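You operate a simulated robot arm through the tools that you are given. There is no shell and no other tool. Be economical: measure what you need, move in short steps, check, and stop when the job is done.

The job below is to be done with a simulated two-armed robot. You get a single attempt, and the scene is never put back.

JOB
Close the hood drawer. Stack the number puck labelled "583" from the soiled table top on top of the number puck marked "105". Put the drum shell that says "74" from the top of the white table on the cover disc there and the drum shell labelled "71" on the soiled table top. Do these in any order.

Only the result counts: the job must be done as asked and must still hold three seconds after the hand-in. Knocking over, shifting, dropping, spilling or breaking anything else fails it. A push-on lid holds only when it is set on centred and level and pressed home; a screw cap is set on level and turned clockwise until tight.

ROBOT AND FRAMES
Two 7-joint arms with two-finger parallel grippers on one trunk, on a base that drives. Base frame: it is fixed to the floor where the robot stands at the start and does not move with it; the origin is under the middle of the robot, x ahead of it, y to its left, z up; the surface under the hand at the start is at about z = 0.8. Lengths are in m, angles in rad, forces in N, time in s.
The left shoulder is at the start at [0.07, 0.177, 1.095], the right one opposite. With the tool pointing down near the work surface each hand reaches from about 0.3 to 0.74 m from the robot's upright axis, wherever it stands, measured 20 degrees to its own side. Places, roughly: cover disc [1.75, -3.75, 0.75]; drum shell [1.5, -3.75, 1]; hood drawer [0.6, 0.2, 0.8]; number puck [2, 0, 1]; soiled table top [2, 0.1, 0.9]. Payload 3.43 kg a hand.
The tool frame of a hand sits at the grasp point between the pads (the TCP): z along the fingers, y along the line on which they close. The tips reach 0.03 m beyond it. The gripper opens to 0.094 m. The fingers are 0.028 m wide and 0.01 m thick; the gripper's body (0.05 by 0.096 m) begins 0.055 m behind the TCP.
Orientation is told as [roll, pitch, yaw] about the base's x, y, z axes, in that order, counted from this pose: with the fingers straight down and closing along the base's y, the tool's x points along the base's -x, its y along +y and its z along -z.

CONTROLS
- The arms move only by the tool send_rows. It takes "left_motion", "right_motion" or both (then of equal length, played together; a hand with none holds still); each is a list of rows, each a list of 6 numbers: the shift along the tool's x, y, z in m, then the turn, a rotation vector about the tool's x, y, z in rad. In form: [[x, y, z, rx, ry, rz], ...]. A call has 1 to 10 rows; each row shifts and turns the commanded pose from where the row before left it, along the tool's axes as they then stand. "left_grip" and "right_grip" are, for a hand that has rows, the opening, from 0 (shut) to 1 (fully open), set as the call begins (left out, the last holds). Rows are played at 5 a second. More than 0.05 m and 0.15 rad between two rows, or a gripper value outside its range, and nothing of the call is played. A pose out of reach is approached as far as the arm can. The call stops where the force on the tool passes 40 N (or 10 N more than at its start, if that is more) or the arm is blocked; 0.2 s more then pass. The fingers move at their own pace (about 0.153 m/s each) and stop on an object; they squeeze with about 32 N. The grip force told is the motor's: it shows also when the fingers shut on nothing. Time passes only in rows, and 0.2 s behind the last, so rows that do not move let the fingers close. The reply holds the time, the measured pose of the TCP, the force on the tool along the base axes, the opening and the grip force, in the units named above and with some noise, with the torque about the TCP (base axes, N m) and any sound that the robot's microphone picked up.
- Cameras (640 x 400 px; columns grow to the right, rows downward): "scene" is now at [0.1215, 0.055, 1.4078]; the picture's right is [0.47, -0.88, 0.00], its down [-0.53, -0.28, -0.80] and it looks along [0.71, 0.37, -0.60] (base axes); focal length 289 px, centre (320, 200). "left" rides on the left gripper at [0.076, -0.014, -0.103] in its tool frame; the picture's right is [0.18, 0.98, 0.00], its down [-0.75, 0.14, -0.64] and it looks along [-0.63, 0.12, 0.77] (tool axes); focal length 243 px, centre (320, 200). "right" rides on the right gripper at [0.076, 0.014, -0.102] in its tool frame; the picture's right is [-0.18, 0.98, 0.00], its down [-0.75, -0.14, -0.64] and it looks along [-0.63, -0.12, 0.77] (tool axes); focal length 243 px, centre (320, 200). There is no depth. A picture from a camera that has moved, and an enlarged one, comes with that camera's place and axes in the base frame and with its lens. The place of the scene camera against the robot may be out by one fixed shift of up to 0.018 m in any direction.
- grab_frame(camera): a new picture of that camera. No time passes.
- lift_body(by): slides the trunk up (or, below 0, down) by that many m; the arms and the scene camera ride with it, the base frame stays. It gives what a move gives, with no picture.
- base_move(legs): drives the robot by 1 to 6 legs, each [ahead, turn to the left] in m and rad, along the robot's own axes; the way and the turn of a leg run together, so that a leg with both is an arc; at most 1.5 m and 3.142 rad a leg. The arms and the cameras ride along, it lands a little off, and it stops where it bumps. It gives what a move gives.
- pan_tilt(pan, tilt): turns the head with the scene camera to pan (to the left, within 1.501 rad either way) and tilt (down, from -0.506 to 1.204), counted from straight ahead of the robot. It gives what a move gives.
- zoom(camera, box): a new picture of the part [left, top, right, bottom] of that camera's present view, enlarged. No time passes.
- hand_in(): hands the job in; it is judged then, once.

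Go step by step. Nothing tells you exact positions but the pictures and the camera data: compare them with the known pose of the tool, close in by small moves and look again before you grip or let go. The budget is 165 turns and 118 pictures, counting those below and the enlarged ones. Unless the task says otherwise, let go and move clear before handing in, and close with one line.

The tools are called after "Emit:" as name(argument=value, ...) on one line, values as JSON. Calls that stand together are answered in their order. send_rows: Moves the arms, as the interface text tells. Its arguments: {"type":"object","properties":{"left_motion":{"type":"array","items":{"type":"array","items":{"type":"number"}}},"left_grip":{"type":"number"},"right_motion":{"type":"array","items":{"type":"array","items":{"type":"number"}}},"right_grip":{"type":"number"}},"required":[]} The other tools are called the same way: lift_body (by) slides the trunk up or down; base_move (legs) drives the base; pan_tilt (pan, tilt) turns the head that bears the scene camera; grab_frame (camera) takes a picture; zoom (camera, box) takes an enlarged picture of a part of a camera's view; hand_in () hands the job in.

At the start:

```text
clock: 0.0
left_tool_pos: [0.3978, 0.4314, 1.1545]
left_tool_rot: [0.0, 0.002, 0.0]
left_wrist_force: [-0.3, -1.5, 1.0]
left_wrist_torque: [0.01, -0.01, 0.01]
left_grip_width: 0.0939
left_grip_force: 0.0
right_tool_pos: [0.5271, 0.0127, 1.0992]
right_tool_rot: [-0.001, 0.001, -0.002]
right_wrist_force: [0.3, 0.4, -0.1]
right_wrist_torque: [0.02, 0.04, 0.03]
right_grip_width: 0.0938
right_grip_force: 0.1
trunk travel left (down, up): [-0.675, 0.165]
robot x, y, heading: [0.0011, 0.0008, -0.003]
head pan, tilt: [0.489, 0.646]
```

scene: 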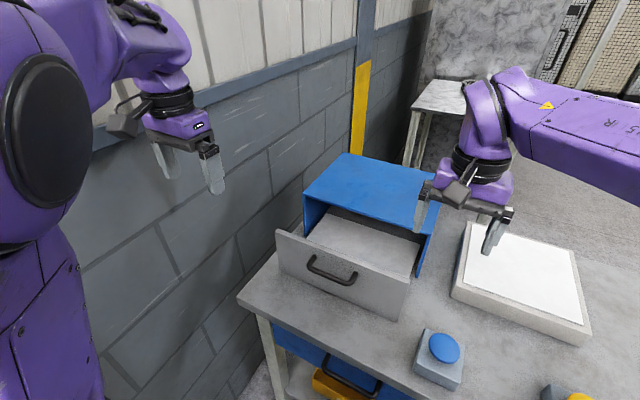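
right: 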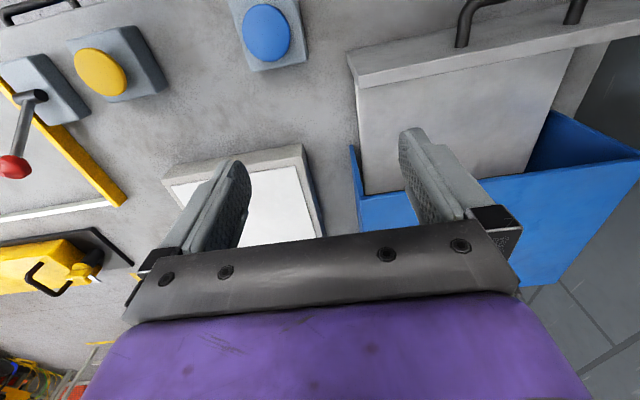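
left: 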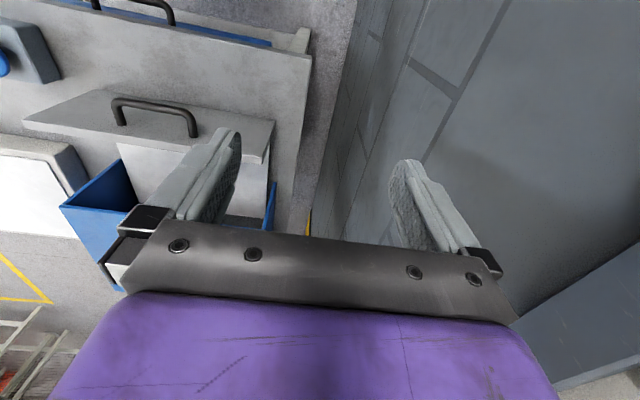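

The drawer of the blue hood is open, with its front panel at about x=0.52, y 0.07 to 0.38, z 0.8 to 0.935. I'll bring the shut left hand in front of the handle.

Emit:
send_rows(left_motion=[[0.002, -0.03, 0.036, 0, 0, 0], [0.0, -0.03, 0.036, 0, 0, 0], [0, -0.03, 0.036, 0, 0, 0], [0, -0.03, 0.036, 0, 0, 0], [0, -0.03, 0.036, 0, 0, 0], [0, -0.03, 0.036, 0, 0, 0], [0, -0.03, 0.036, 0, 0, 0]], left_grip=0)

Emit:
grab_frame(camera="scene")

Emit:
grab_frame(camera="left")

```text
clock: 1.6
left_tool_pos: [0.3967, 0.2193, 0.9032]
left_tool_rot: [0.0, 0.0, 0.001]
left_wrist_force: [0.3, 0.3, -0.4]
left_wrist_torque: [0.02, 0.02, 0.01]
left_grip_width: 0.0
left_grip_force: 31.8
right_tool_pos: [0.5269, 0.0119, 1.0985]
right_tool_rot: [0.002, 0.002, -0.001]
right_wrist_force: [-0.9, 0.1, -0.3]
right_wrist_torque: [0.01, -0.02, 0.0]
right_grip_width: 0.0939
right_grip_force: 0.0
trunk travel left (down, up): [-0.675, 0.165]
robot x, y, heading: [-0.0003, 0.001, -0.001]
head pan, tilt: [0.489, 0.646]
```

```text
114 pictures are left
camera scene: at [0.1228, 0.0543, 1.4078], right [0.47, -0.88, 0.0], down [-0.53, -0.28, -0.8], along [0.7, 0.37, -0.6], focal length 289 px, centre (320, 200)
```

scene: 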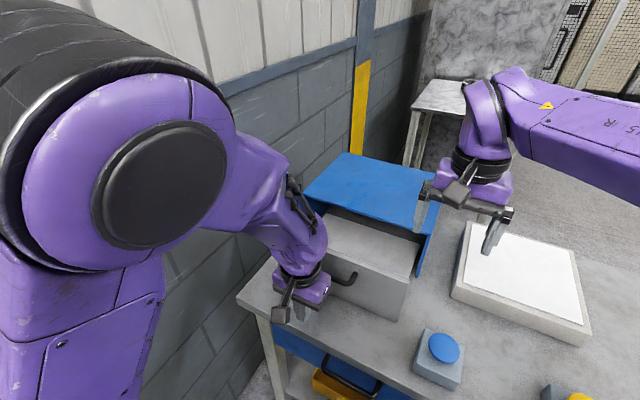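

```text
113 pictures are left
camera left: at [0.32, 0.2057, 1.0052], right [-0.18, 0.98, 0.0], down [0.75, 0.14, 0.64], along [0.63, 0.12, -0.77], focal length 243 px, centre (320, 200)
```

left: 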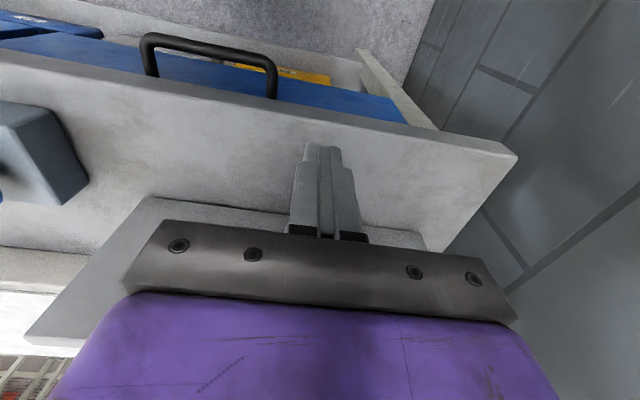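

The fingers sit in front of the handle. I'll push ahead along +x in small steps.

Emit:
send_rows(left_motion=[[-0.03, 0, 0, 0, 0, 0], [-0.03, 0, 0, 0, 0, 0], [-0.02, 0, 0, 0, 0, 0], [-0.02, 0, 0, 0, 0, 0], [-0.02, 0, 0, 0, 0, 0], [-0.015, 0, 0, 0, 0, 0]])

Emit:
grab_frame(camera="scene")

```text
clock: 3.0
left_tool_pos: [0.5308, 0.2231, 0.9037]
left_tool_rot: [0.001, 0.0, 0.0]
left_wrist_force: [-0.3, -0.5, -1.0]
left_wrist_torque: [-0.01, -0.01, 0.0]
left_grip_width: 0.0
left_grip_force: 32.0
right_tool_pos: [0.5281, 0.0121, 1.0993]
right_tool_rot: [0.0, -0.001, -0.001]
right_wrist_force: [0.5, 0.5, 0.0]
right_wrist_torque: [0.01, 0.0, 0.03]
right_grip_width: 0.0939
right_grip_force: 0.0
trunk travel left (down, up): [-0.675, 0.165]
robot x, y, heading: [0.0002, -0.0041, -0.005]
head pan, tilt: [0.489, 0.646]
```

```text
112 pictures are left
camera scene: at [0.122, 0.0551, 1.4078], right [0.47, -0.88, 0.0], down [-0.53, -0.28, -0.8], along [0.71, 0.37, -0.6], focal length 289 px, centre (320, 200)
```

scene: 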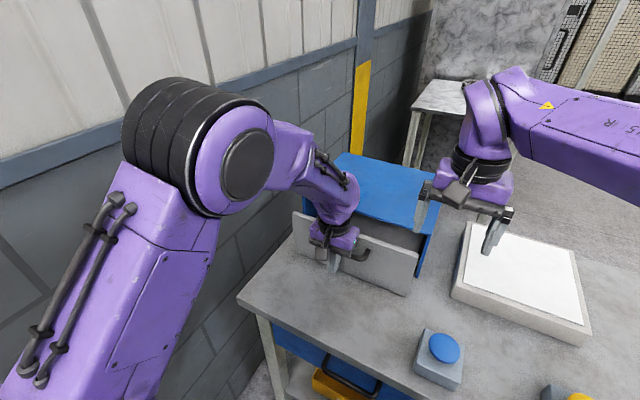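

The drawer is moving in freely. I keep pushing until it blocks.

Emit:
send_rows(left_motion=[[-0.02, 0, 0, 0, 0, 0], [-0.015, 0, 0, 0, 0, 0], [-0.015, 0, 0, 0, 0, 0], [-0.015, 0, 0, 0, 0, 0], [-0.01, 0, 0, 0, 0, 0], [-0.01, 0, 0, 0, 0, 0], [-0.01, 0, 0, 0, 0, 0]])

Emit:
grab_frame(camera="scene")

```text
clock: 4.4
left_tool_pos: [0.602, 0.2221, 0.9031]
left_tool_rot: [0.004, 0.016, -0.004]
left_wrist_force: [-22.0, -0.2, 10.6]
left_wrist_torque: [-0.03, -0.44, 0.08]
left_grip_width: 0.0001
left_grip_force: 32.0
right_tool_pos: [0.521, 0.0137, 1.1027]
right_tool_rot: [0.002, -0.004, 0.003]
right_wrist_force: [-0.8, -0.1, 0.6]
right_wrist_torque: [0.04, -0.02, -0.01]
right_grip_width: 0.0942
right_grip_force: 0.0
trunk travel left (down, up): [-0.675, 0.165]
robot x, y, heading: [-0.0041, -0.0032, 0.002]
head pan, tilt: [0.489, 0.646]
stopped in row 6 (left hand): the force on the tool passed its limit at 50 N (the readings are from after the stop); the commanded pose is now the measured one
```

```text
111 pictures are left
camera scene: at [0.1141, 0.054, 1.4089], right [0.47, -0.88, 0.0], down [-0.53, -0.28, -0.8], along [0.71, 0.38, -0.6], focal length 289 px, centre (320, 200)
```

scene: 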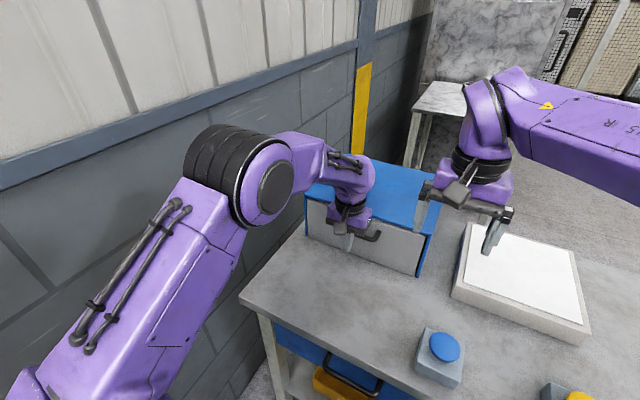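

The drawer stopped with a force peak and looks closed. I'll back off, raise the hand and check.

Emit:
send_rows(left_motion=[[0.04, 0, 0, 0, 0, 0], [0.04, 0, 0, 0, 0, 0], [0.04, 0, 0, 0, 0, 0], [0.03, 0, 0, 0, 0, 0], [0, 0.03, -0.04, 0, 0, 0], [0, 0.03, -0.04, 0, 0, 0], [0, 0.03, -0.04, 0, 0, 0], [0, 0.03, -0.04, 0, 0, 0], [0, 0.03, -0.04, 0, 0, 0]], right_motion=[[0.02, 0, 0, 0, 0, 0], [0.02, 0, 0, 0, 0, 0], [0.02, 0, 0, 0, 0, 0], [0.02, 0, 0, 0, 0, 0], [0.02, -0.03, -0.02, 0, 0, 0], [0.01, -0.03, -0.02, 0, 0, 0], [0, -0.03, -0.02, 0, 0, 0], [0, -0.03, 0, 0, 0, 0], [0, -0.03, 0, 0, 0, 0]])

Emit:
zoom(camera="scene", box=[270, 130, 470, 300])

Emit:
pan_tilt(pan=0, tilt=0.35)

Emit:
grab_frame(camera="scene")

Emit:
pan_tilt(pan=-1.1, tilt=0.35)

Emit:
grab_frame(camera="scene")

```text
clock: 6.4
left_tool_pos: [0.4583, 0.3744, 1.1032]
left_tool_rot: [0.001, 0.016, -0.002]
left_wrist_force: [0.2, 0.3, 0.4]
left_wrist_torque: [-0.01, -0.02, -0.02]
left_grip_width: 0.0
left_grip_force: 32.4
right_tool_pos: [0.4157, -0.1385, 1.1585]
right_tool_rot: [0.001, -0.001, 0.0]
right_wrist_force: [-0.1, -0.1, -0.2]
right_wrist_torque: [0.04, -0.02, -0.02]
right_grip_width: 0.0941
right_grip_force: 0.0
trunk travel left (down, up): [-0.675, 0.165]
robot x, y, heading: [-0.004, -0.0026, 0.002]
head pan, tilt: [0.489, 0.646]
```

```text
2.35 times, centred on (370, 215) of scene
camera zoom: at [0.1201, 0.0534, 1.4079], right [0.47, -0.88, 0.0], down [-0.53, -0.28, -0.8], along [0.71, 0.38, -0.6], focal length 680 px, centre (202, 165)
```

zoom: 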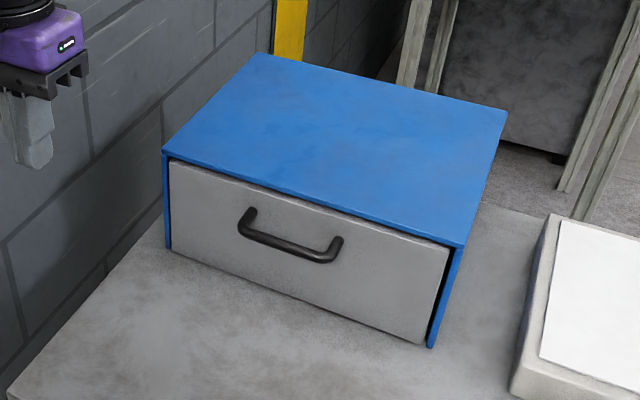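

```text
clock: 7.3
left_tool_pos: [0.4599, 0.374, 1.1014]
left_tool_rot: [0.003, 0.019, -0.002]
left_wrist_force: [0.5, 0.2, -0.3]
left_wrist_torque: [-0.01, 0.0, 0.0]
left_grip_width: 0.0
left_grip_force: 31.9
right_tool_pos: [0.4161, -0.1353, 1.1595]
right_tool_rot: [-0.001, 0.002, 0.0]
right_wrist_force: [0.3, -0.9, 0.0]
right_wrist_torque: [0.0, 0.01, -0.01]
right_grip_width: 0.0937
right_grip_force: 0.0
trunk travel left (down, up): [-0.675, 0.165]
robot x, y, heading: [0.0013, -0.0016, 0.007]
head pan, tilt: [0.0, 0.351]
```

```text
109 pictures are left
camera scene: at [0.1371, 0.0146, 1.4345], right [0.0, -1.0, 0.0], down [-0.34, 0.0, -0.94], along [0.94, 0.0, -0.34], focal length 289 px, centre (320, 200)
```

scene: 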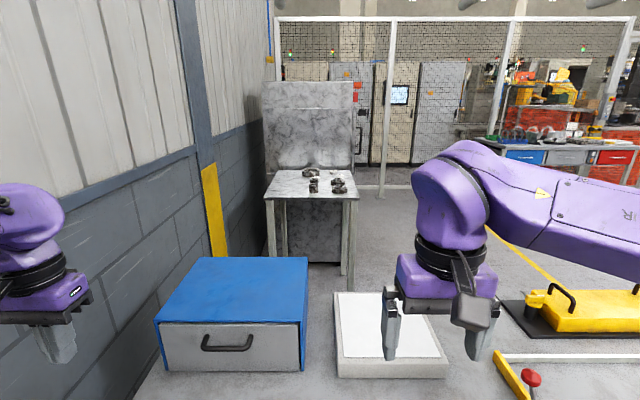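

```text
clock: 8.7
left_tool_pos: [0.4596, 0.3747, 1.1015]
left_tool_rot: [0.003, 0.017, -0.003]
left_wrist_force: [-0.2, -0.4, -0.6]
left_wrist_torque: [-0.02, -0.01, -0.03]
left_grip_width: 0.0001
left_grip_force: 31.6
right_tool_pos: [0.4166, -0.1356, 1.1587]
right_tool_rot: [0.0, 0.0, -0.001]
right_wrist_force: [-0.1, -0.2, 0.8]
right_wrist_torque: [-0.01, 0.01, 0.01]
right_grip_width: 0.094
right_grip_force: 0.0
trunk travel left (down, up): [-0.675, 0.165]
robot x, y, heading: [0.0008, 0.0023, 0.001]
head pan, tilt: [-1.1, 0.351]
```

```text
108 pictures are left
camera scene: at [0.0866, -0.0687, 1.4346], right [-0.89, -0.46, 0.0], down [-0.16, 0.31, -0.94], along [0.43, -0.84, -0.34], focal length 289 px, centre (320, 200)
```

scene: 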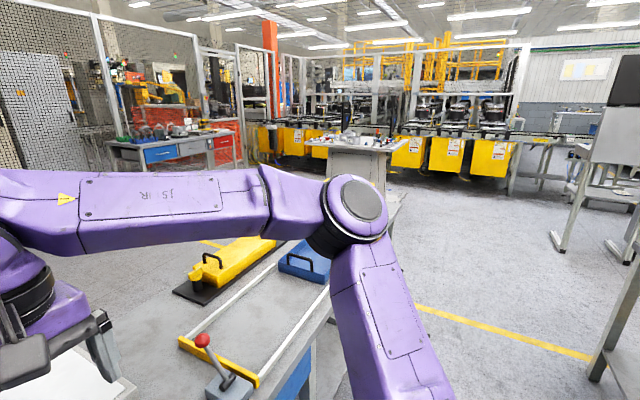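

The drawer is closed and flush. The soiled table is at about x 1.66 to 2.3, y -0.2 to 0.35. I need to see how far the bench reaches and where I can drive.

Emit:
pan_tilt(pan=-0.5, tilt=0.75)

Emit:
grab_frame(camera="scene")

Emit:
pan_tilt(pan=-1.4, tilt=0.75)

Emit:
grab_frame(camera="scene")

```text
clock: 9.7
left_tool_pos: [0.4599, 0.3749, 1.1005]
left_tool_rot: [0.002, 0.019, 0.0]
left_wrist_force: [0.0, -0.5, 0.5]
left_wrist_torque: [0.01, 0.0, -0.01]
left_grip_width: 0.0
left_grip_force: 31.9
right_tool_pos: [0.4157, -0.1364, 1.1591]
right_tool_rot: [-0.002, -0.002, 0.0]
right_wrist_force: [0.1, 0.0, 0.2]
right_wrist_torque: [0.0, -0.02, 0.01]
right_grip_width: 0.094
right_grip_force: 0.0
trunk travel left (down, up): [-0.675, 0.165]
robot x, y, heading: [-0.0004, 0.0006, -0.002]
head pan, tilt: [-0.499, 0.75]
```

```text
107 pictures are left
camera scene: at [0.1169, -0.0255, 1.399], right [-0.48, -0.88, 0.0], down [-0.6, 0.33, -0.73], along [0.64, -0.35, -0.68], focal length 289 px, centre (320, 200)
```

scene: 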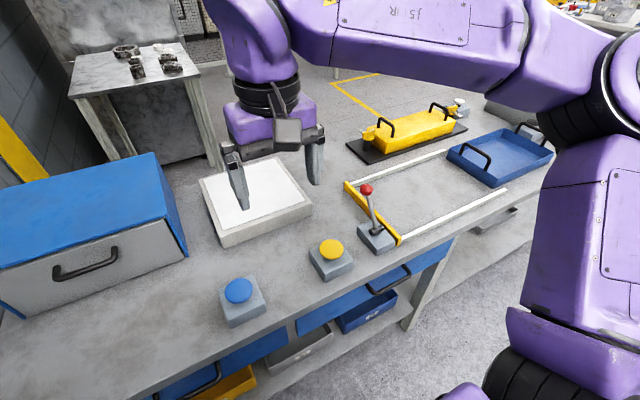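

```text
clock: 10.9
left_tool_pos: [0.4592, 0.3738, 1.1016]
left_tool_rot: [0.001, 0.017, -0.002]
left_wrist_force: [0.2, 0.4, -0.7]
left_wrist_torque: [0.01, -0.01, -0.01]
left_grip_width: 0.0001
left_grip_force: 32.2
right_tool_pos: [0.4162, -0.1367, 1.158]
right_tool_rot: [0.001, 0.0, 0.0]
right_wrist_force: [1.1, -0.8, -0.6]
right_wrist_torque: [-0.01, -0.03, 0.0]
right_grip_width: 0.094
right_grip_force: 0.1
trunk travel left (down, up): [-0.675, 0.165]
robot x, y, heading: [0.0015, 0.0013, 0.003]
head pan, tilt: [-1.4, 0.75]
```

```text
106 pictures are left
camera scene: at [0.0584, -0.0674, 1.3989], right [-0.98, -0.17, 0.0], down [-0.12, 0.67, -0.73], along [0.13, -0.72, -0.68], focal length 289 px, centre (320, 200)
```

scene: 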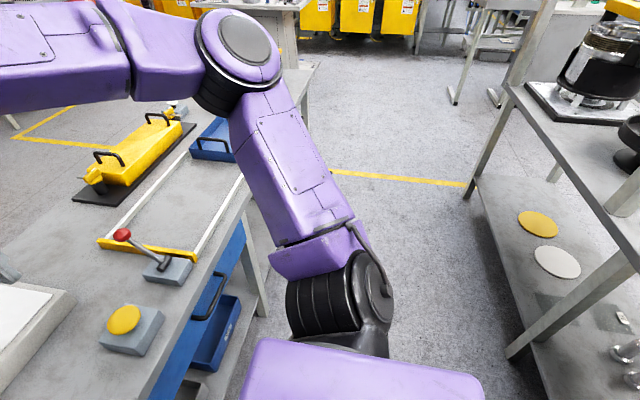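

The bench front edge is at x≈0.395 and it runs on to the right; an aisle about 1.1 m wide lies along it. I'll go to the white table first: back up a little, turn right and drive down the aisle.

Emit:
base_move(legs=[[-0.08, 0], [0, -1.571], [1.0, 0]])

Emit:
pan_tilt(pan=0.4, tilt=0.4)

Emit:
grab_frame(camera="scene")

```text
clock: 20.5
left_tool_pos: [0.2735, -1.4558, 1.102]
left_tool_rot: [0.002, 0.016, -1.598]
left_wrist_force: [-0.2, 0.1, -0.3]
left_wrist_torque: [-0.06, 0.0, 0.01]
left_grip_width: 0.0
left_grip_force: 31.4
right_tool_pos: [-0.2361, -1.3991, 1.1587]
right_tool_rot: [0.0, 0.0, -1.592]
right_wrist_force: [0.1, -0.4, 0.7]
right_wrist_torque: [0.0, -0.06, 0.0]
right_grip_width: 0.0939
right_grip_force: 0.0
trunk travel left (down, up): [-0.675, 0.165]
robot x, y, heading: [-0.0899, -0.9861, -1.594]
head pan, tilt: [-1.4, 0.75]
```

```text
clock: 22.3
left_tool_pos: [0.2737, -1.4554, 1.1011]
left_tool_rot: [0.002, 0.018, -1.596]
left_wrist_force: [-0.2, 0.8, 0.3]
left_wrist_torque: [-0.02, 0.01, 0.04]
left_grip_width: 0.0
left_grip_force: 32.2
right_tool_pos: [-0.2357, -1.4001, 1.1584]
right_tool_rot: [0.001, 0.0, -1.593]
right_wrist_force: [-0.1, -0.4, -0.6]
right_wrist_torque: [-0.03, -0.02, -0.01]
right_grip_width: 0.0939
right_grip_force: 0.1
trunk travel left (down, up): [-0.675, 0.165]
robot x, y, heading: [-0.0892, -0.9929, -1.59]
head pan, tilt: [0.4, 0.4]
```

```text
105 pictures are left
camera scene: at [-0.0629, -1.109, 1.43], right [-0.93, -0.37, 0.0], down [-0.14, 0.36, -0.92], along [0.34, -0.86, -0.39], focal length 289 px, centre (320, 200)
```

scene: 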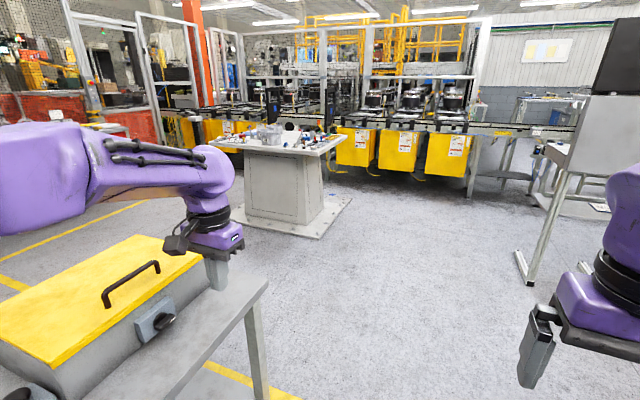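

The bench ends at about y=-1.79, and the white table stands on a pedestal with a floor plate around [1.4, -3.7]. I'll zoom to see its contents.

Emit:
zoom(camera="scene", box=[200, 105, 360, 205])

```text
4.00 times, centred on (280, 155) of scene
camera zoom: at [-0.0629, -1.109, 1.43], right [-0.93, -0.37, 0.0], down [-0.14, 0.36, -0.92], along [0.34, -0.86, -0.39], focal length 1157 px, centre (480, 380)
```

zoom: 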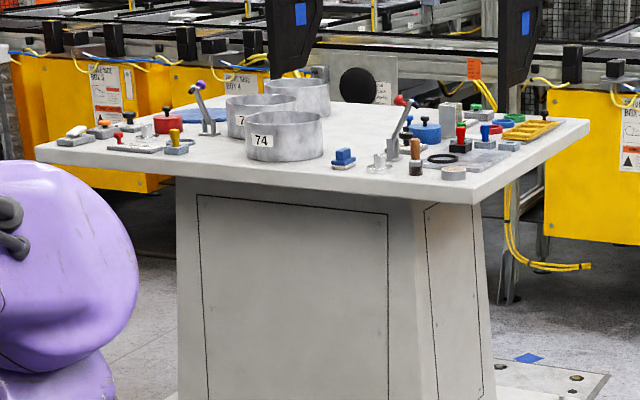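

White table carries drums "74", "7?" and a third, among much clutter. I drive round to its near side and stay clear for a look first.

Emit:
base_move(legs=[[1.38, 0.02], [0, 1.571], [1.45, 0], [0, -1.571]])

Emit:
pan_tilt(pan=0, tilt=0.6)

Emit:
grab_frame(camera="scene")

```text
clock: 43.5
left_tool_pos: [1.6888, -2.8451, 1.1021]
left_tool_rot: [0.002, 0.019, -1.582]
left_wrist_force: [0.0, -0.6, -0.3]
left_wrist_torque: [0.0, 0.0, -0.01]
left_grip_width: 0.0
left_grip_force: 31.7
right_tool_pos: [1.1786, -2.797, 1.1587]
right_tool_rot: [0.001, 0.0, -1.58]
right_wrist_force: [-0.6, -0.6, 0.0]
right_wrist_torque: [0.02, 0.02, 0.01]
right_grip_width: 0.0939
right_grip_force: 0.1
trunk travel left (down, up): [-0.675, 0.165]
robot x, y, heading: [1.3197, -2.3833, -1.575]
head pan, tilt: [0.4, 0.4]
```

```text
clock: 44.4
left_tool_pos: [1.6886, -2.8446, 1.1018]
left_tool_rot: [0.003, 0.018, -1.579]
left_wrist_force: [0.2, -0.5, 0.4]
left_wrist_torque: [0.0, -0.02, 0.01]
left_grip_width: 0.0001
left_grip_force: 31.9
right_tool_pos: [1.1794, -2.7968, 1.1591]
right_tool_rot: [0.0, -0.001, -1.577]
right_wrist_force: [0.5, -0.6, 0.2]
right_wrist_torque: [0.01, -0.02, -0.01]
right_grip_width: 0.0939
right_grip_force: 0.0
trunk travel left (down, up): [-0.675, 0.165]
robot x, y, heading: [1.319, -2.3825, -1.577]
head pan, tilt: [0.0, 0.6]
```

```text
103 pictures are left
camera scene: at [1.3119, -2.5065, 1.4118], right [-1.0, 0.01, 0.0], down [0.0, 0.56, -0.83], along [0.0, -0.83, -0.56], focal length 289 px, centre (320, 200)
```

scene: 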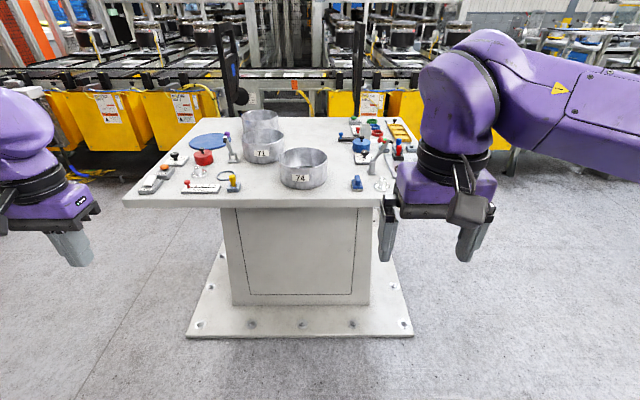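

Table top is at z≈0.82, its front edge at y≈-3.34. Drum 74 is at about [1.385,-3.55], 71 at about [1.57,-3.74], and the flat blue disc is at about [1.9,-3.95]. I'll zoom to identify things.

Emit:
zoom(camera="scene", box=[120, 95, 280, 215])

Emit:
zoom(camera="scene", box=[260, 95, 420, 215])

```text
3.33 times, centred on (200, 155) of scene
camera zoom: at [1.3119, -2.5065, 1.4118], right [-1.0, 0.01, 0.0], down [0.0, 0.56, -0.83], along [0.0, -0.83, -0.56], focal length 964 px, centre (720, 350)
```

zoom: 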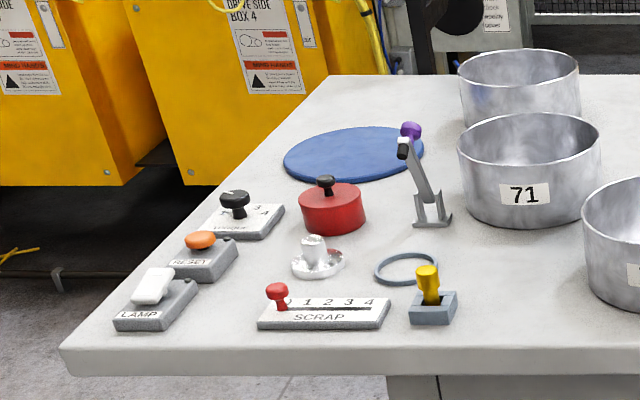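

```text
3.33 times, centred on (340, 155) of scene
camera zoom: at [1.3119, -2.5065, 1.4118], right [-1.0, 0.01, 0.0], down [0.0, 0.56, -0.83], along [0.0, -0.83, -0.56], focal length 964 px, centre (253, 350)
```

zoom: 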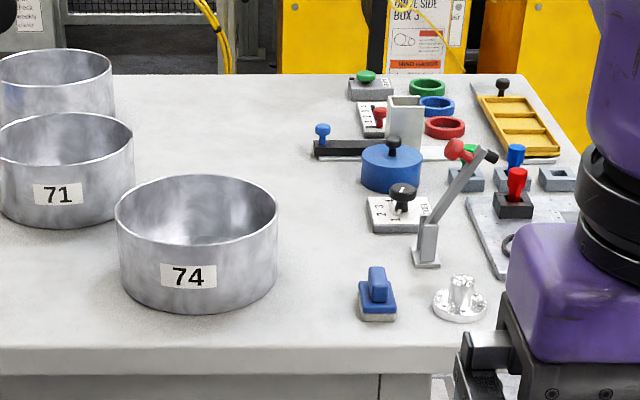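

The cover disc is the flat blue disc at about [1.88,-3.93], reachable only from the east side. First I take drum 74 from here: I move up to the table.

Emit:
base_move(legs=[[0.5, 0]])

Emit:
grab_frame(camera="scene")

Emit:
grab_frame(camera="left")

```text
clock: 47.3
left_tool_pos: [1.6837, -3.3537, 1.102]
left_tool_rot: [0.002, 0.018, -1.583]
left_wrist_force: [0.2, -0.4, 0.4]
left_wrist_torque: [0.02, -0.01, -0.02]
left_grip_width: 0.0
left_grip_force: 32.1
right_tool_pos: [1.1735, -3.3051, 1.159]
right_tool_rot: [0.0, -0.001, -1.58]
right_wrist_force: [-0.5, 0.1, 0.7]
right_wrist_torque: [-0.02, -0.02, -0.04]
right_grip_width: 0.0941
right_grip_force: 0.0
trunk travel left (down, up): [-0.675, 0.165]
robot x, y, heading: [1.3126, -2.8918, -1.582]
head pan, tilt: [0.0, 0.6]
```

```text
100 pictures are left
camera scene: at [1.3078, -3.014, 1.4118], right [-1.0, 0.01, 0.0], down [0.0, 0.56, -0.83], along [-0.01, -0.83, -0.56], focal length 289 px, centre (320, 200)
```

scene: 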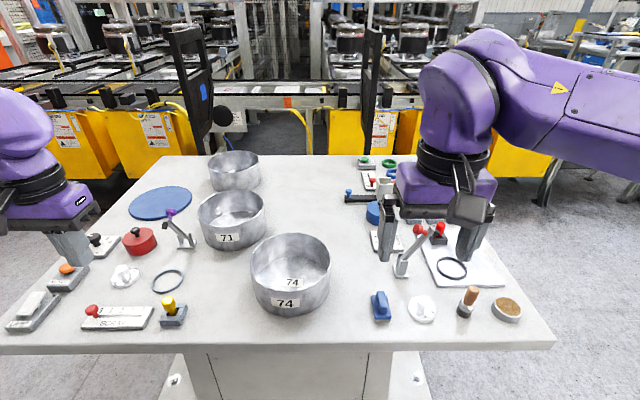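

```text
99 pictures are left
camera left: at [1.67, -3.279, 1.2052], right [0.99, 0.17, 0.0], down [0.13, -0.77, 0.63], along [0.11, -0.62, -0.78], focal length 243 px, centre (320, 200)
```

left: 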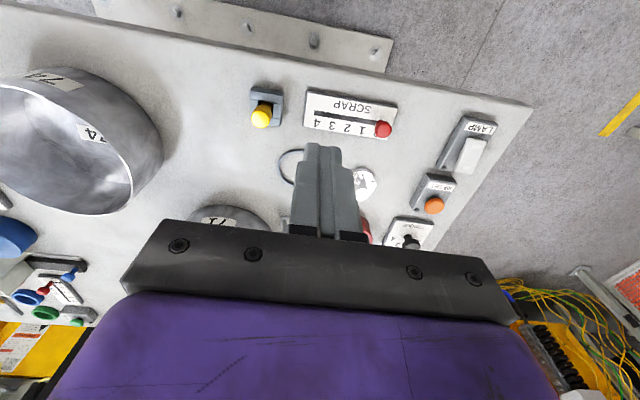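

Drum 74's centre comes out at about [1.377,-3.505], with radius about 0.098 and rim at z≈0.915. I'll bring the open left hand over its left wall at height and look.

Emit:
send_rows(left_motion=[[-0.025, -0.035, 0, 0, 0, 0], [-0.025, -0.035, 0, 0, 0, 0], [-0.025, -0.035, 0, 0, 0, 0], [-0.025, -0.035, 0, 0, 0, 0], [-0.025, -0.035, 0, 0, 0, 0], [-0.025, -0.035, 0, 0, 0, 0], [0, 0, 0.03, 0, 0, 0], [0, 0, 0.03, 0, 0, 0]], left_grip=1)

Emit:
grab_frame(camera="left")

Emit:
grab_frame(camera="scene")

```text
clock: 49.1
left_tool_pos: [1.4729, -3.5028, 1.04]
left_tool_rot: [-0.001, 0.019, -1.583]
left_wrist_force: [-0.6, 0.3, -0.7]
left_wrist_torque: [-0.01, -0.01, 0.0]
left_grip_width: 0.0939
left_grip_force: 0.0
right_tool_pos: [1.1736, -3.3065, 1.1574]
right_tool_rot: [0.0, -0.001, -1.581]
right_wrist_force: [-0.5, -0.5, 0.1]
right_wrist_torque: [-0.04, 0.0, 0.0]
right_grip_width: 0.0941
right_grip_force: 0.1
trunk travel left (down, up): [-0.675, 0.165]
robot x, y, heading: [1.3158, -2.8897, -1.581]
head pan, tilt: [0.0, 0.6]
```

```text
98 pictures are left
camera left: at [1.4579, -3.4284, 1.1428], right [0.99, 0.17, 0.0], down [0.13, -0.77, 0.63], along [0.11, -0.62, -0.78], focal length 243 px, centre (320, 200)
```

left: 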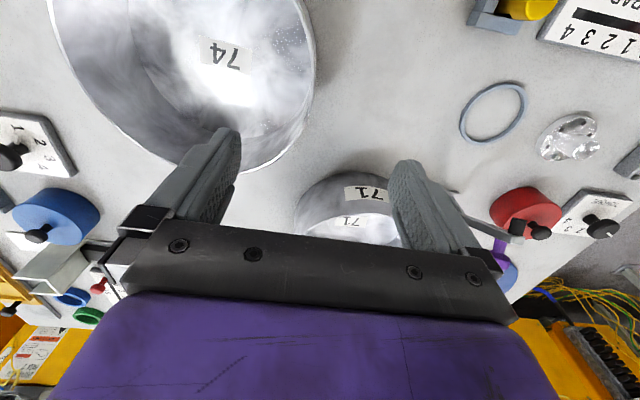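

```text
97 pictures are left
camera scene: at [1.3078, -3.0153, 1.4117], right [-1.0, 0.01, 0.0], down [0.0, 0.57, -0.82], along [-0.01, -0.82, -0.57], focal length 289 px, centre (320, 200)
```

scene: 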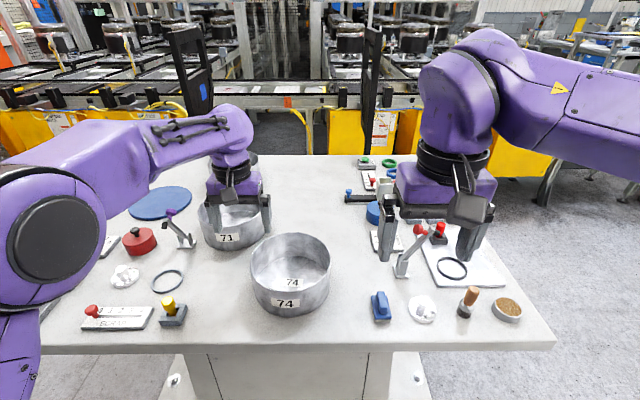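

From the hand camera the rim circle is about [1.365,-3.49] with radius ~0.1, so the wall to grip is near x=1.465. I correct slightly, lower to just above the rim and look.

Emit:
send_rows(left_motion=[[0.004, -0.006, 0.03, 0, 0, 0], [0.004, 0, 0.03, 0, 0, 0], [0, 0, 0.02, 0, 0, 0]])

Emit:
grab_frame(camera="left")

```text
clock: 49.9
left_tool_pos: [1.4677, -3.4938, 0.9606]
left_tool_rot: [0.001, 0.018, -1.581]
left_wrist_force: [-1.0, 0.0, -0.6]
left_wrist_torque: [-0.02, -0.02, -0.01]
left_grip_width: 0.0941
left_grip_force: 0.1
right_tool_pos: [1.173, -3.305, 1.1587]
right_tool_rot: [0.001, 0.001, -1.581]
right_wrist_force: [0.2, -0.5, -0.9]
right_wrist_torque: [0.02, 0.0, 0.0]
right_grip_width: 0.0941
right_grip_force: 0.0
trunk travel left (down, up): [-0.675, 0.165]
robot x, y, heading: [1.3156, -2.8922, -1.579]
head pan, tilt: [0.0, 0.6]
```

```text
96 pictures are left
camera left: at [1.4524, -3.4186, 1.0622], right [0.99, 0.17, 0.0], down [0.13, -0.77, 0.63], along [0.11, -0.62, -0.78], focal length 243 px, centre (320, 200)
```

left: 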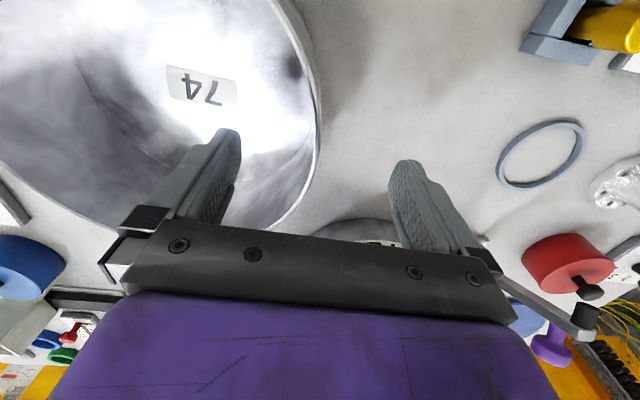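

The rim lies centred between the fingers. I lower and close.

Emit:
send_rows(left_motion=[[0, 0, 0.02, 0, 0, 0], [0, 0, 0.02, 0, 0, 0], [0, 0, 0.018, 0, 0, 0]])

Emit:
send_rows(left_motion=[[0, 0, 0, 0, 0, 0], [0, 0, 0, 0, 0, 0], [0, 0, 0, 0, 0, 0], [0, 0, 0, 0, 0, 0]], left_grip=0)

Emit:
grab_frame(camera="left")

```text
clock: 50.7
left_tool_pos: [1.4663, -3.4909, 0.9005]
left_tool_rot: [0.002, 0.016, -1.583]
left_wrist_force: [0.2, -0.7, 0.8]
left_wrist_torque: [0.03, -0.05, 0.0]
left_grip_width: 0.0939
left_grip_force: 0.1
right_tool_pos: [1.1735, -3.3055, 1.1578]
right_tool_rot: [0.001, 0.002, -1.581]
right_wrist_force: [0.5, -0.2, 0.0]
right_wrist_torque: [0.01, -0.04, -0.02]
right_grip_width: 0.0939
right_grip_force: 0.0
trunk travel left (down, up): [-0.675, 0.165]
robot x, y, heading: [1.3136, -2.8912, -1.577]
head pan, tilt: [0.0, 0.6]
```

```text
clock: 51.7
left_tool_pos: [1.4659, -3.4898, 0.9007]
left_tool_rot: [0.003, 0.018, -1.584]
left_wrist_force: [-2.5, 0.8, -0.1]
left_wrist_torque: [-0.08, 0.19, -0.08]
left_grip_width: 0.0096
left_grip_force: 31.5
right_tool_pos: [1.1725, -3.3052, 1.159]
right_tool_rot: [0.003, 0.0, -1.581]
right_wrist_force: [0.0, -0.2, -0.8]
right_wrist_torque: [0.01, 0.03, 0.01]
right_grip_width: 0.094
right_grip_force: 0.0
trunk travel left (down, up): [-0.675, 0.165]
robot x, y, heading: [1.3144, -2.8909, -1.58]
head pan, tilt: [0.0, 0.6]
```

```text
95 pictures are left
camera left: at [1.4523, -3.4157, 1.0046], right [0.99, 0.17, 0.0], down [0.13, -0.77, 0.63], along [0.11, -0.62, -0.78], focal length 243 px, centre (320, 200)
```

left: 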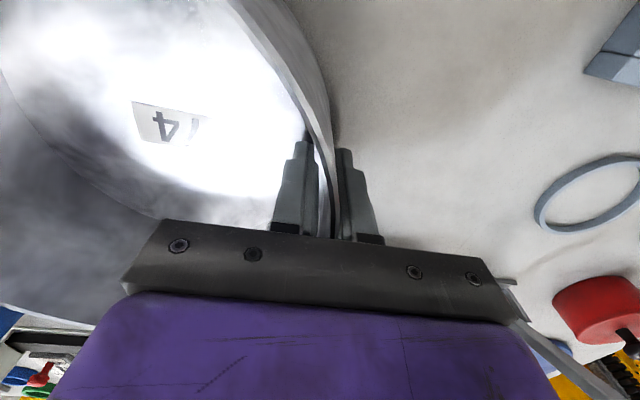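

The wall is gripped (9.6 mm). I lift a little to check the hold and the weight.

Emit:
send_rows(left_motion=[[0, 0, -0.01, 0, 0, 0], [0, 0, -0.02, 0, 0, 0], [0, 0, -0.03, 0, 0, 0], [0, 0, -0.04, 0, 0, 0], [0, 0, -0.04, 0, 0, 0], [0, 0, -0.04, 0, 0, 0]])

Emit:
grab_frame(camera="scene")

```text
clock: 53.1
left_tool_pos: [1.4669, -3.4927, 1.0803]
left_tool_rot: [0.003, 0.018, -1.583]
left_wrist_force: [-0.3, 0.1, -6.8]
left_wrist_torque: [-0.02, -0.61, 0.02]
left_grip_width: 0.01
left_grip_force: 31.9
right_tool_pos: [1.1735, -3.3055, 1.1595]
right_tool_rot: [0.0, 0.0, -1.582]
right_wrist_force: [0.1, -0.7, 0.8]
right_wrist_torque: [0.0, 0.01, 0.0]
right_grip_width: 0.0938
right_grip_force: 0.0
trunk travel left (down, up): [-0.675, 0.165]
robot x, y, heading: [1.3111, -2.8957, -1.575]
head pan, tilt: [0.0, 0.6]
```

```text
94 pictures are left
camera scene: at [1.3078, -3.0146, 1.4117], right [-1.0, 0.01, 0.0], down [0.0, 0.57, -0.82], along [-0.01, -0.82, -0.57], focal length 289 px, centre (320, 200)
```

scene: 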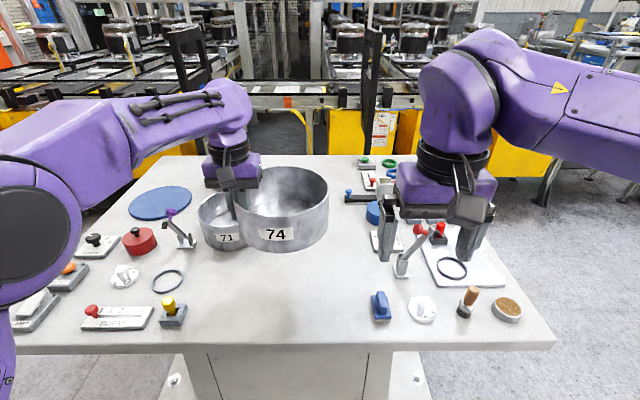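

Drum 74 hangs level, weighing about 0.7 kg. I raise it, retract it toward the body and move the right hand out of its way before driving round.

Emit:
send_rows(left_motion=[[0, 0, -0.04, 0, 0, 0], [0, 0, -0.04, 0, 0, 0], [0, 0.0, 0, 0, 0, 0], [0.0, 0.015, 0, 0, 0, 0], [0.035, 0.015, 0, 0, 0, 0], [0.035, 0.01, 0, 0, 0, 0], [0.035, 0.01, 0, 0, 0, 0], [0.03, 0, 0, 0, 0, 0]], right_motion=[[0, -0.035, 0, 0, 0, 0], [0, -0.035, 0, 0, 0, 0], [0, -0.035, 0, 0, 0, 0], [0, -0.035, 0, 0, 0, 0], [0, -0.035, 0, 0, 0, 0], [0, 0, 0, 0, 0, 0], [0, 0, 0, 0, 0, 0], [0, 0, 0, 0, 0, 0]])

Emit:
base_move(legs=[[-0.5, 0], [0, 1.571], [1.2, 0]])

Emit:
pan_tilt(pan=-1.2, tilt=0.5)

Emit:
grab_frame(camera="scene")

```text
clock: 54.9
left_tool_pos: [1.521, -3.3606, 1.1627]
left_tool_rot: [-0.001, 0.017, -1.583]
left_wrist_force: [0.2, 0.1, -6.4]
left_wrist_torque: [-0.03, -0.58, 0.02]
left_grip_width: 0.0101
left_grip_force: 32.1
right_tool_pos: [1.1177, -3.3033, 1.1597]
right_tool_rot: [0.0, -0.001, -1.581]
right_wrist_force: [0.0, 0.2, 0.5]
right_wrist_torque: [-0.01, 0.03, 0.02]
right_grip_width: 0.094
right_grip_force: 0.1
right hand out of reach, approached as far as the arm can: row 2, 3, 4, 5
trunk travel left (down, up): [-0.675, 0.165]
robot x, y, heading: [1.313, -2.8869, -1.583]
head pan, tilt: [0.0, 0.6]
```

```text
clock: 67.3
left_tool_pos: [2.9862, -2.229, 1.1631]
left_tool_rot: [0.003, 0.018, -0.035]
left_wrist_force: [-0.1, -0.2, -6.0]
left_wrist_torque: [0.56, -0.05, 0.01]
left_grip_width: 0.0096
left_grip_force: 32.0
right_tool_pos: [2.9188, -2.6315, 1.1575]
right_tool_rot: [-0.001, -0.001, -0.032]
right_wrist_force: [-0.6, -0.9, -0.4]
right_wrist_torque: [0.06, 0.02, 0.0]
right_grip_width: 0.0943
right_grip_force: 0.1
trunk travel left (down, up): [-0.675, 0.165]
robot x, y, heading: [2.5099, -2.4217, -0.028]
head pan, tilt: [0.0, 0.6]
```

```text
clock: 68.7
left_tool_pos: [2.9862, -2.2295, 1.1627]
left_tool_rot: [0.003, 0.017, -0.035]
left_wrist_force: [1.0, 0.2, -7.3]
left_wrist_torque: [0.59, -0.07, -0.01]
left_grip_width: 0.0096
left_grip_force: 31.6
right_tool_pos: [2.9207, -2.632, 1.1577]
right_tool_rot: [0.001, 0.0, -0.032]
right_wrist_force: [0.5, 0.3, 0.5]
right_wrist_torque: [-0.01, 0.0, -0.01]
right_grip_width: 0.094
right_grip_force: 0.0
trunk travel left (down, up): [-0.675, 0.165]
robot x, y, heading: [2.5106, -2.4283, -0.029]
head pan, tilt: [-1.201, 0.499]
```

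```text
93 pictures are left
camera scene: at [2.5854, -2.4964, 1.4208], right [-0.94, -0.33, 0.0], down [-0.16, 0.45, -0.88], along [0.29, -0.83, -0.48], focal length 289 px, centre (320, 200)
```

scene: 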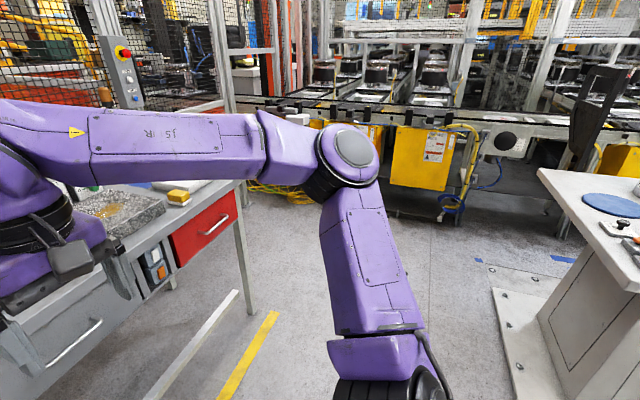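

Clear aisle east of the white table. I turn south, drive along it and turn to face west toward the disc.

Emit:
base_move(legs=[[0, -1.543], [1.42, 0], [0, -1.571]])

Emit:
pan_tilt(pan=0, tilt=0.7)

Emit:
grab_frame(camera="scene")

```text
clock: 83.4
left_tool_pos: [2.0398, -4.0785, 1.1627]
left_tool_rot: [0.001, 0.019, -3.133]
left_wrist_force: [0.8, -0.3, -7.1]
left_wrist_torque: [-0.62, -0.02, 0.02]
left_grip_width: 0.0096
left_grip_force: 31.3
right_tool_pos: [2.0884, -3.6749, 1.1574]
right_tool_rot: [0.0, 0.0, -3.13]
right_wrist_force: [0.3, -0.4, 0.2]
right_wrist_torque: [-0.02, 0.0, 0.01]
right_grip_width: 0.0939
right_grip_force: 0.1
trunk travel left (down, up): [-0.675, 0.165]
robot x, y, heading: [2.5091, -3.8676, -3.129]
head pan, tilt: [-1.201, 0.499]
```

```text
clock: 84.8
left_tool_pos: [2.0397, -4.0789, 1.1631]
left_tool_rot: [0.0, 0.017, -3.133]
left_wrist_force: [0.1, -0.1, -6.7]
left_wrist_torque: [-0.61, 0.04, -0.01]
left_grip_width: 0.0096
left_grip_force: 32.3
right_tool_pos: [2.0893, -3.6751, 1.1587]
right_tool_rot: [0.001, 0.0, -3.131]
right_wrist_force: [0.0, -0.5, -0.5]
right_wrist_torque: [-0.02, 0.04, 0.04]
right_grip_width: 0.0941
right_grip_force: 0.0
trunk travel left (down, up): [-0.675, 0.165]
robot x, y, heading: [2.5052, -3.8635, -3.133]
head pan, tilt: [0.0, 0.7]
```

```text
92 pictures are left
camera scene: at [2.3669, -3.8527, 1.4031], right [-0.01, 1.0, 0.0], down [0.64, 0.01, -0.76], along [-0.76, -0.01, -0.64], focal length 289 px, centre (320, 200)
```

scene: 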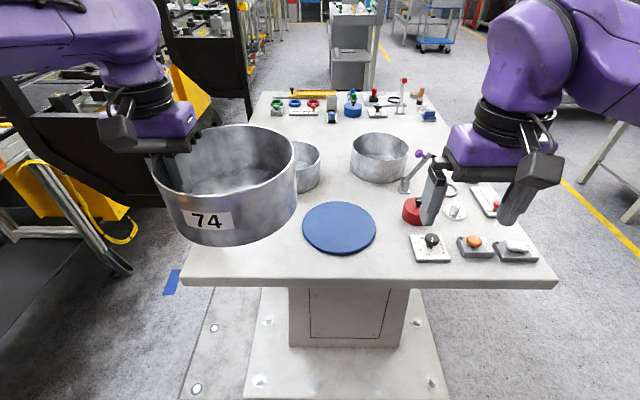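

With several views combined, the table top sits at z≈0.855 (disc top ~0.86) and the disc centre is at about [1.835,-3.812]. The drum centre is about 0.092 to the right of the TCP. I close in a bit and bring the drum over the disc.

Emit:
base_move(legs=[[0.1, 0]])

Emit:
send_rows(left_motion=[[-0.023, -0.035, 0, 0, 0, 0], [-0.023, -0.035, 0, 0, 0, 0], [-0.023, -0.035, 0, 0, 0, 0], [-0.023, -0.035, 0, 0, 0, 0], [-0.023, -0.035, 0, 0, 0, 0], [0, 0, 0.04, 0, 0, 0], [0, 0, 0.04, 0, 0, 0]])

Emit:
grab_frame(camera="scene")

Emit:
grab_frame(camera="left")

Emit:
grab_frame(camera="right")

```text
clock: 86.0
left_tool_pos: [1.938, -4.08, 1.1626]
left_tool_rot: [0.001, 0.017, -3.135]
left_wrist_force: [0.0, -0.1, -6.7]
left_wrist_torque: [-0.62, 0.04, 0.04]
left_grip_width: 0.0097
left_grip_force: 32.1
right_tool_pos: [1.9887, -3.6763, 1.1592]
right_tool_rot: [-0.001, 0.0, -3.132]
right_wrist_force: [0.3, -0.3, 0.3]
right_wrist_torque: [0.01, -0.01, 0.01]
right_grip_width: 0.0939
right_grip_force: 0.1
trunk travel left (down, up): [-0.675, 0.165]
robot x, y, heading: [2.4035, -3.8651, -3.129]
head pan, tilt: [0.0, 0.7]
```

```text
clock: 87.6
left_tool_pos: [1.8237, -3.9051, 1.0798]
left_tool_rot: [0.0, 0.018, -3.135]
left_wrist_force: [0.7, 0.4, -7.0]
left_wrist_torque: [-0.59, 0.02, 0.05]
left_grip_width: 0.0097
left_grip_force: 32.1
right_tool_pos: [1.9876, -3.6752, 1.1573]
right_tool_rot: [0.001, 0.0, -3.13]
right_wrist_force: [-0.2, 0.5, -0.3]
right_wrist_torque: [-0.02, 0.0, -0.02]
right_grip_width: 0.0938
right_grip_force: 0.0
trunk travel left (down, up): [-0.675, 0.165]
robot x, y, heading: [2.4059, -3.8639, -3.122]
head pan, tilt: [0.0, 0.7]
```

```text
91 pictures are left
camera scene: at [2.2644, -3.8533, 1.403], right [-0.01, 1.0, 0.0], down [0.65, 0.01, -0.76], along [-0.76, -0.01, -0.65], focal length 289 px, centre (320, 200)
```

scene: 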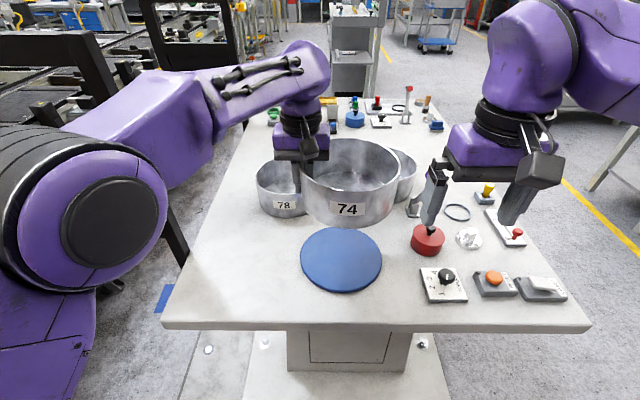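

```text
90 pictures are left
camera left: at [1.8964, -3.8893, 1.1828], right [0.19, -0.98, 0.01], down [-0.76, -0.15, 0.63], along [-0.62, -0.12, -0.78], focal length 243 px, centre (320, 200)
```

left: 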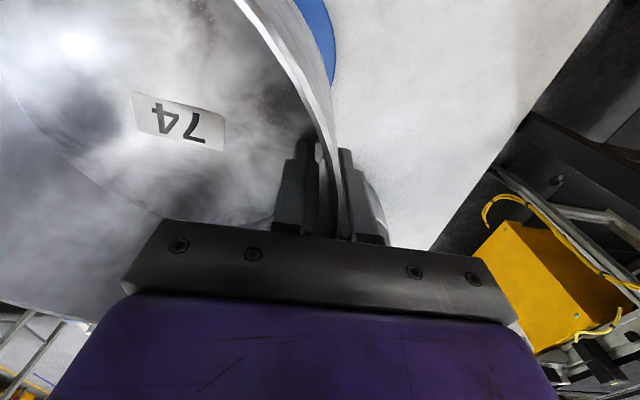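

```text
89 pictures are left
camera right: at [2.0638, -3.6885, 1.2614], right [-0.17, -0.98, 0.0], down [-0.76, 0.13, 0.64], along [-0.63, 0.11, -0.77], focal length 243 px, centre (320, 200)
```

right: 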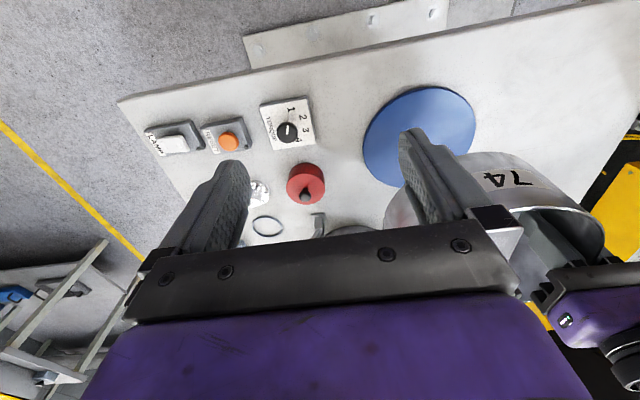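

The drum seems roughly above the disc, both near [1.84,-3.81]. I lower it to about 4 cm above and compare again.

Emit:
send_rows(left_motion=[[0, 0, 0.04, 0, 0, 0], [0, 0, 0.04, 0, 0, 0], [0, 0, 0.04, 0, 0, 0]])

Emit:
zoom(camera="scene", box=[240, 150, 440, 310])

Emit:
grab_frame(camera="left")

Emit:
zoom(camera="right", box=[300, 50, 640, 262])

```text
clock: 88.4
left_tool_pos: [1.8233, -3.9048, 0.9586]
left_tool_rot: [0.0, 0.018, -3.133]
left_wrist_force: [0.0, -0.1, -7.6]
left_wrist_torque: [-0.58, 0.01, 0.04]
left_grip_width: 0.0096
left_grip_force: 32.1
right_tool_pos: [1.9867, -3.676, 1.1578]
right_tool_rot: [0.0, 0.001, -3.132]
right_wrist_force: [0.0, -0.3, -0.2]
right_wrist_torque: [-0.02, 0.0, -0.02]
right_grip_width: 0.0941
right_grip_force: 0.1
trunk travel left (down, up): [-0.675, 0.165]
robot x, y, heading: [2.4108, -3.8675, -3.128]
head pan, tilt: [0.0, 0.7]
```

```text
2.50 times, centred on (340, 230) of scene
camera zoom: at [2.2644, -3.8535, 1.403], right [-0.01, 1.0, 0.0], down [0.65, 0.01, -0.76], along [-0.76, -0.01, -0.65], focal length 723 px, centre (270, 125)
```

zoom: 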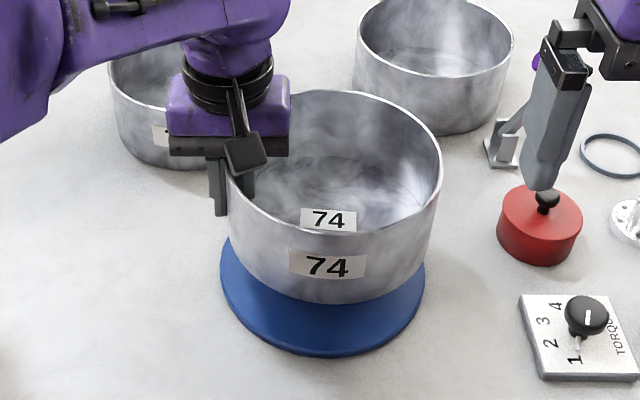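

```text
87 pictures are left
camera left: at [1.8977, -3.8903, 1.0618], right [0.19, -0.98, 0.01], down [-0.76, -0.14, 0.63], along [-0.62, -0.12, -0.78], focal length 243 px, centre (320, 200)
```

left: 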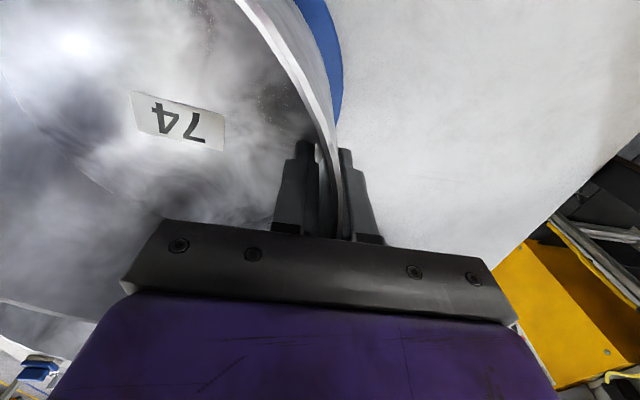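

```text
1.88 times, centred on (470, 156) of right
camera zoom: at [2.0637, -3.6886, 1.2614], right [-0.17, -0.98, 0.0], down [-0.76, 0.13, 0.64], along [-0.63, 0.11, -0.77], focal length 457 px, centre (38, 283)
```

zoom: 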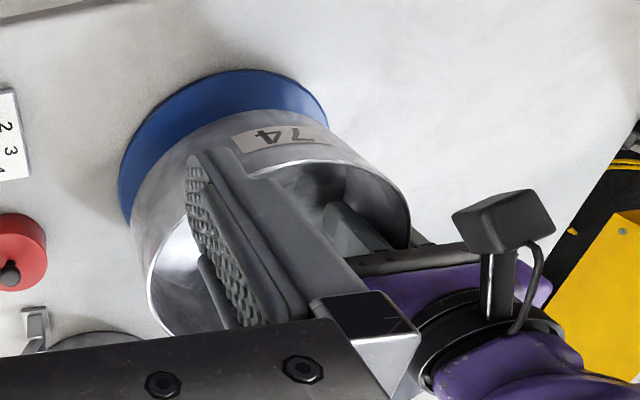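

Drum centre ≈[1.831,-3.809] versus disc ≈[1.835,-3.811], within a few mm. I nudge by 4 mm and lower in small steps until it touches.

Emit:
send_rows(left_motion=[[0.004, 0.001, 0.015, 0, 0, 0], [0, 0, 0.015, 0, 0, 0], [0, 0, 0.008, 0, 0, 0], [0, 0, 0.004, 0, 0, 0]])

Emit:
zoom(camera="scene", box=[240, 150, 440, 310])

```text
clock: 89.4
left_tool_pos: [1.8309, -3.9069, 0.9172]
left_tool_rot: [0.001, 0.021, -3.136]
left_wrist_force: [-0.5, -0.5, -6.6]
left_wrist_torque: [-0.57, 0.04, 0.01]
left_grip_width: 0.0096
left_grip_force: 32.2
right_tool_pos: [1.9866, -3.6755, 1.1584]
right_tool_rot: [0.0, -0.001, -3.132]
right_wrist_force: [1.4, -0.6, -0.4]
right_wrist_torque: [0.01, 0.03, -0.01]
right_grip_width: 0.0941
right_grip_force: 0.0
trunk travel left (down, up): [-0.675, 0.165]
robot x, y, heading: [2.4062, -3.8666, -3.131]
head pan, tilt: [0.0, 0.7]
```

```text
2.50 times, centred on (340, 230) of scene
camera zoom: at [2.2651, -3.8535, 1.403], right [-0.01, 1.0, 0.0], down [0.64, 0.01, -0.76], along [-0.76, -0.01, -0.65], focal length 723 px, centre (270, 125)
```

zoom: 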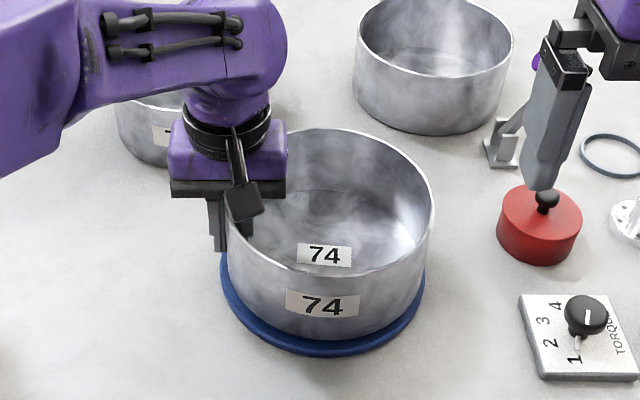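

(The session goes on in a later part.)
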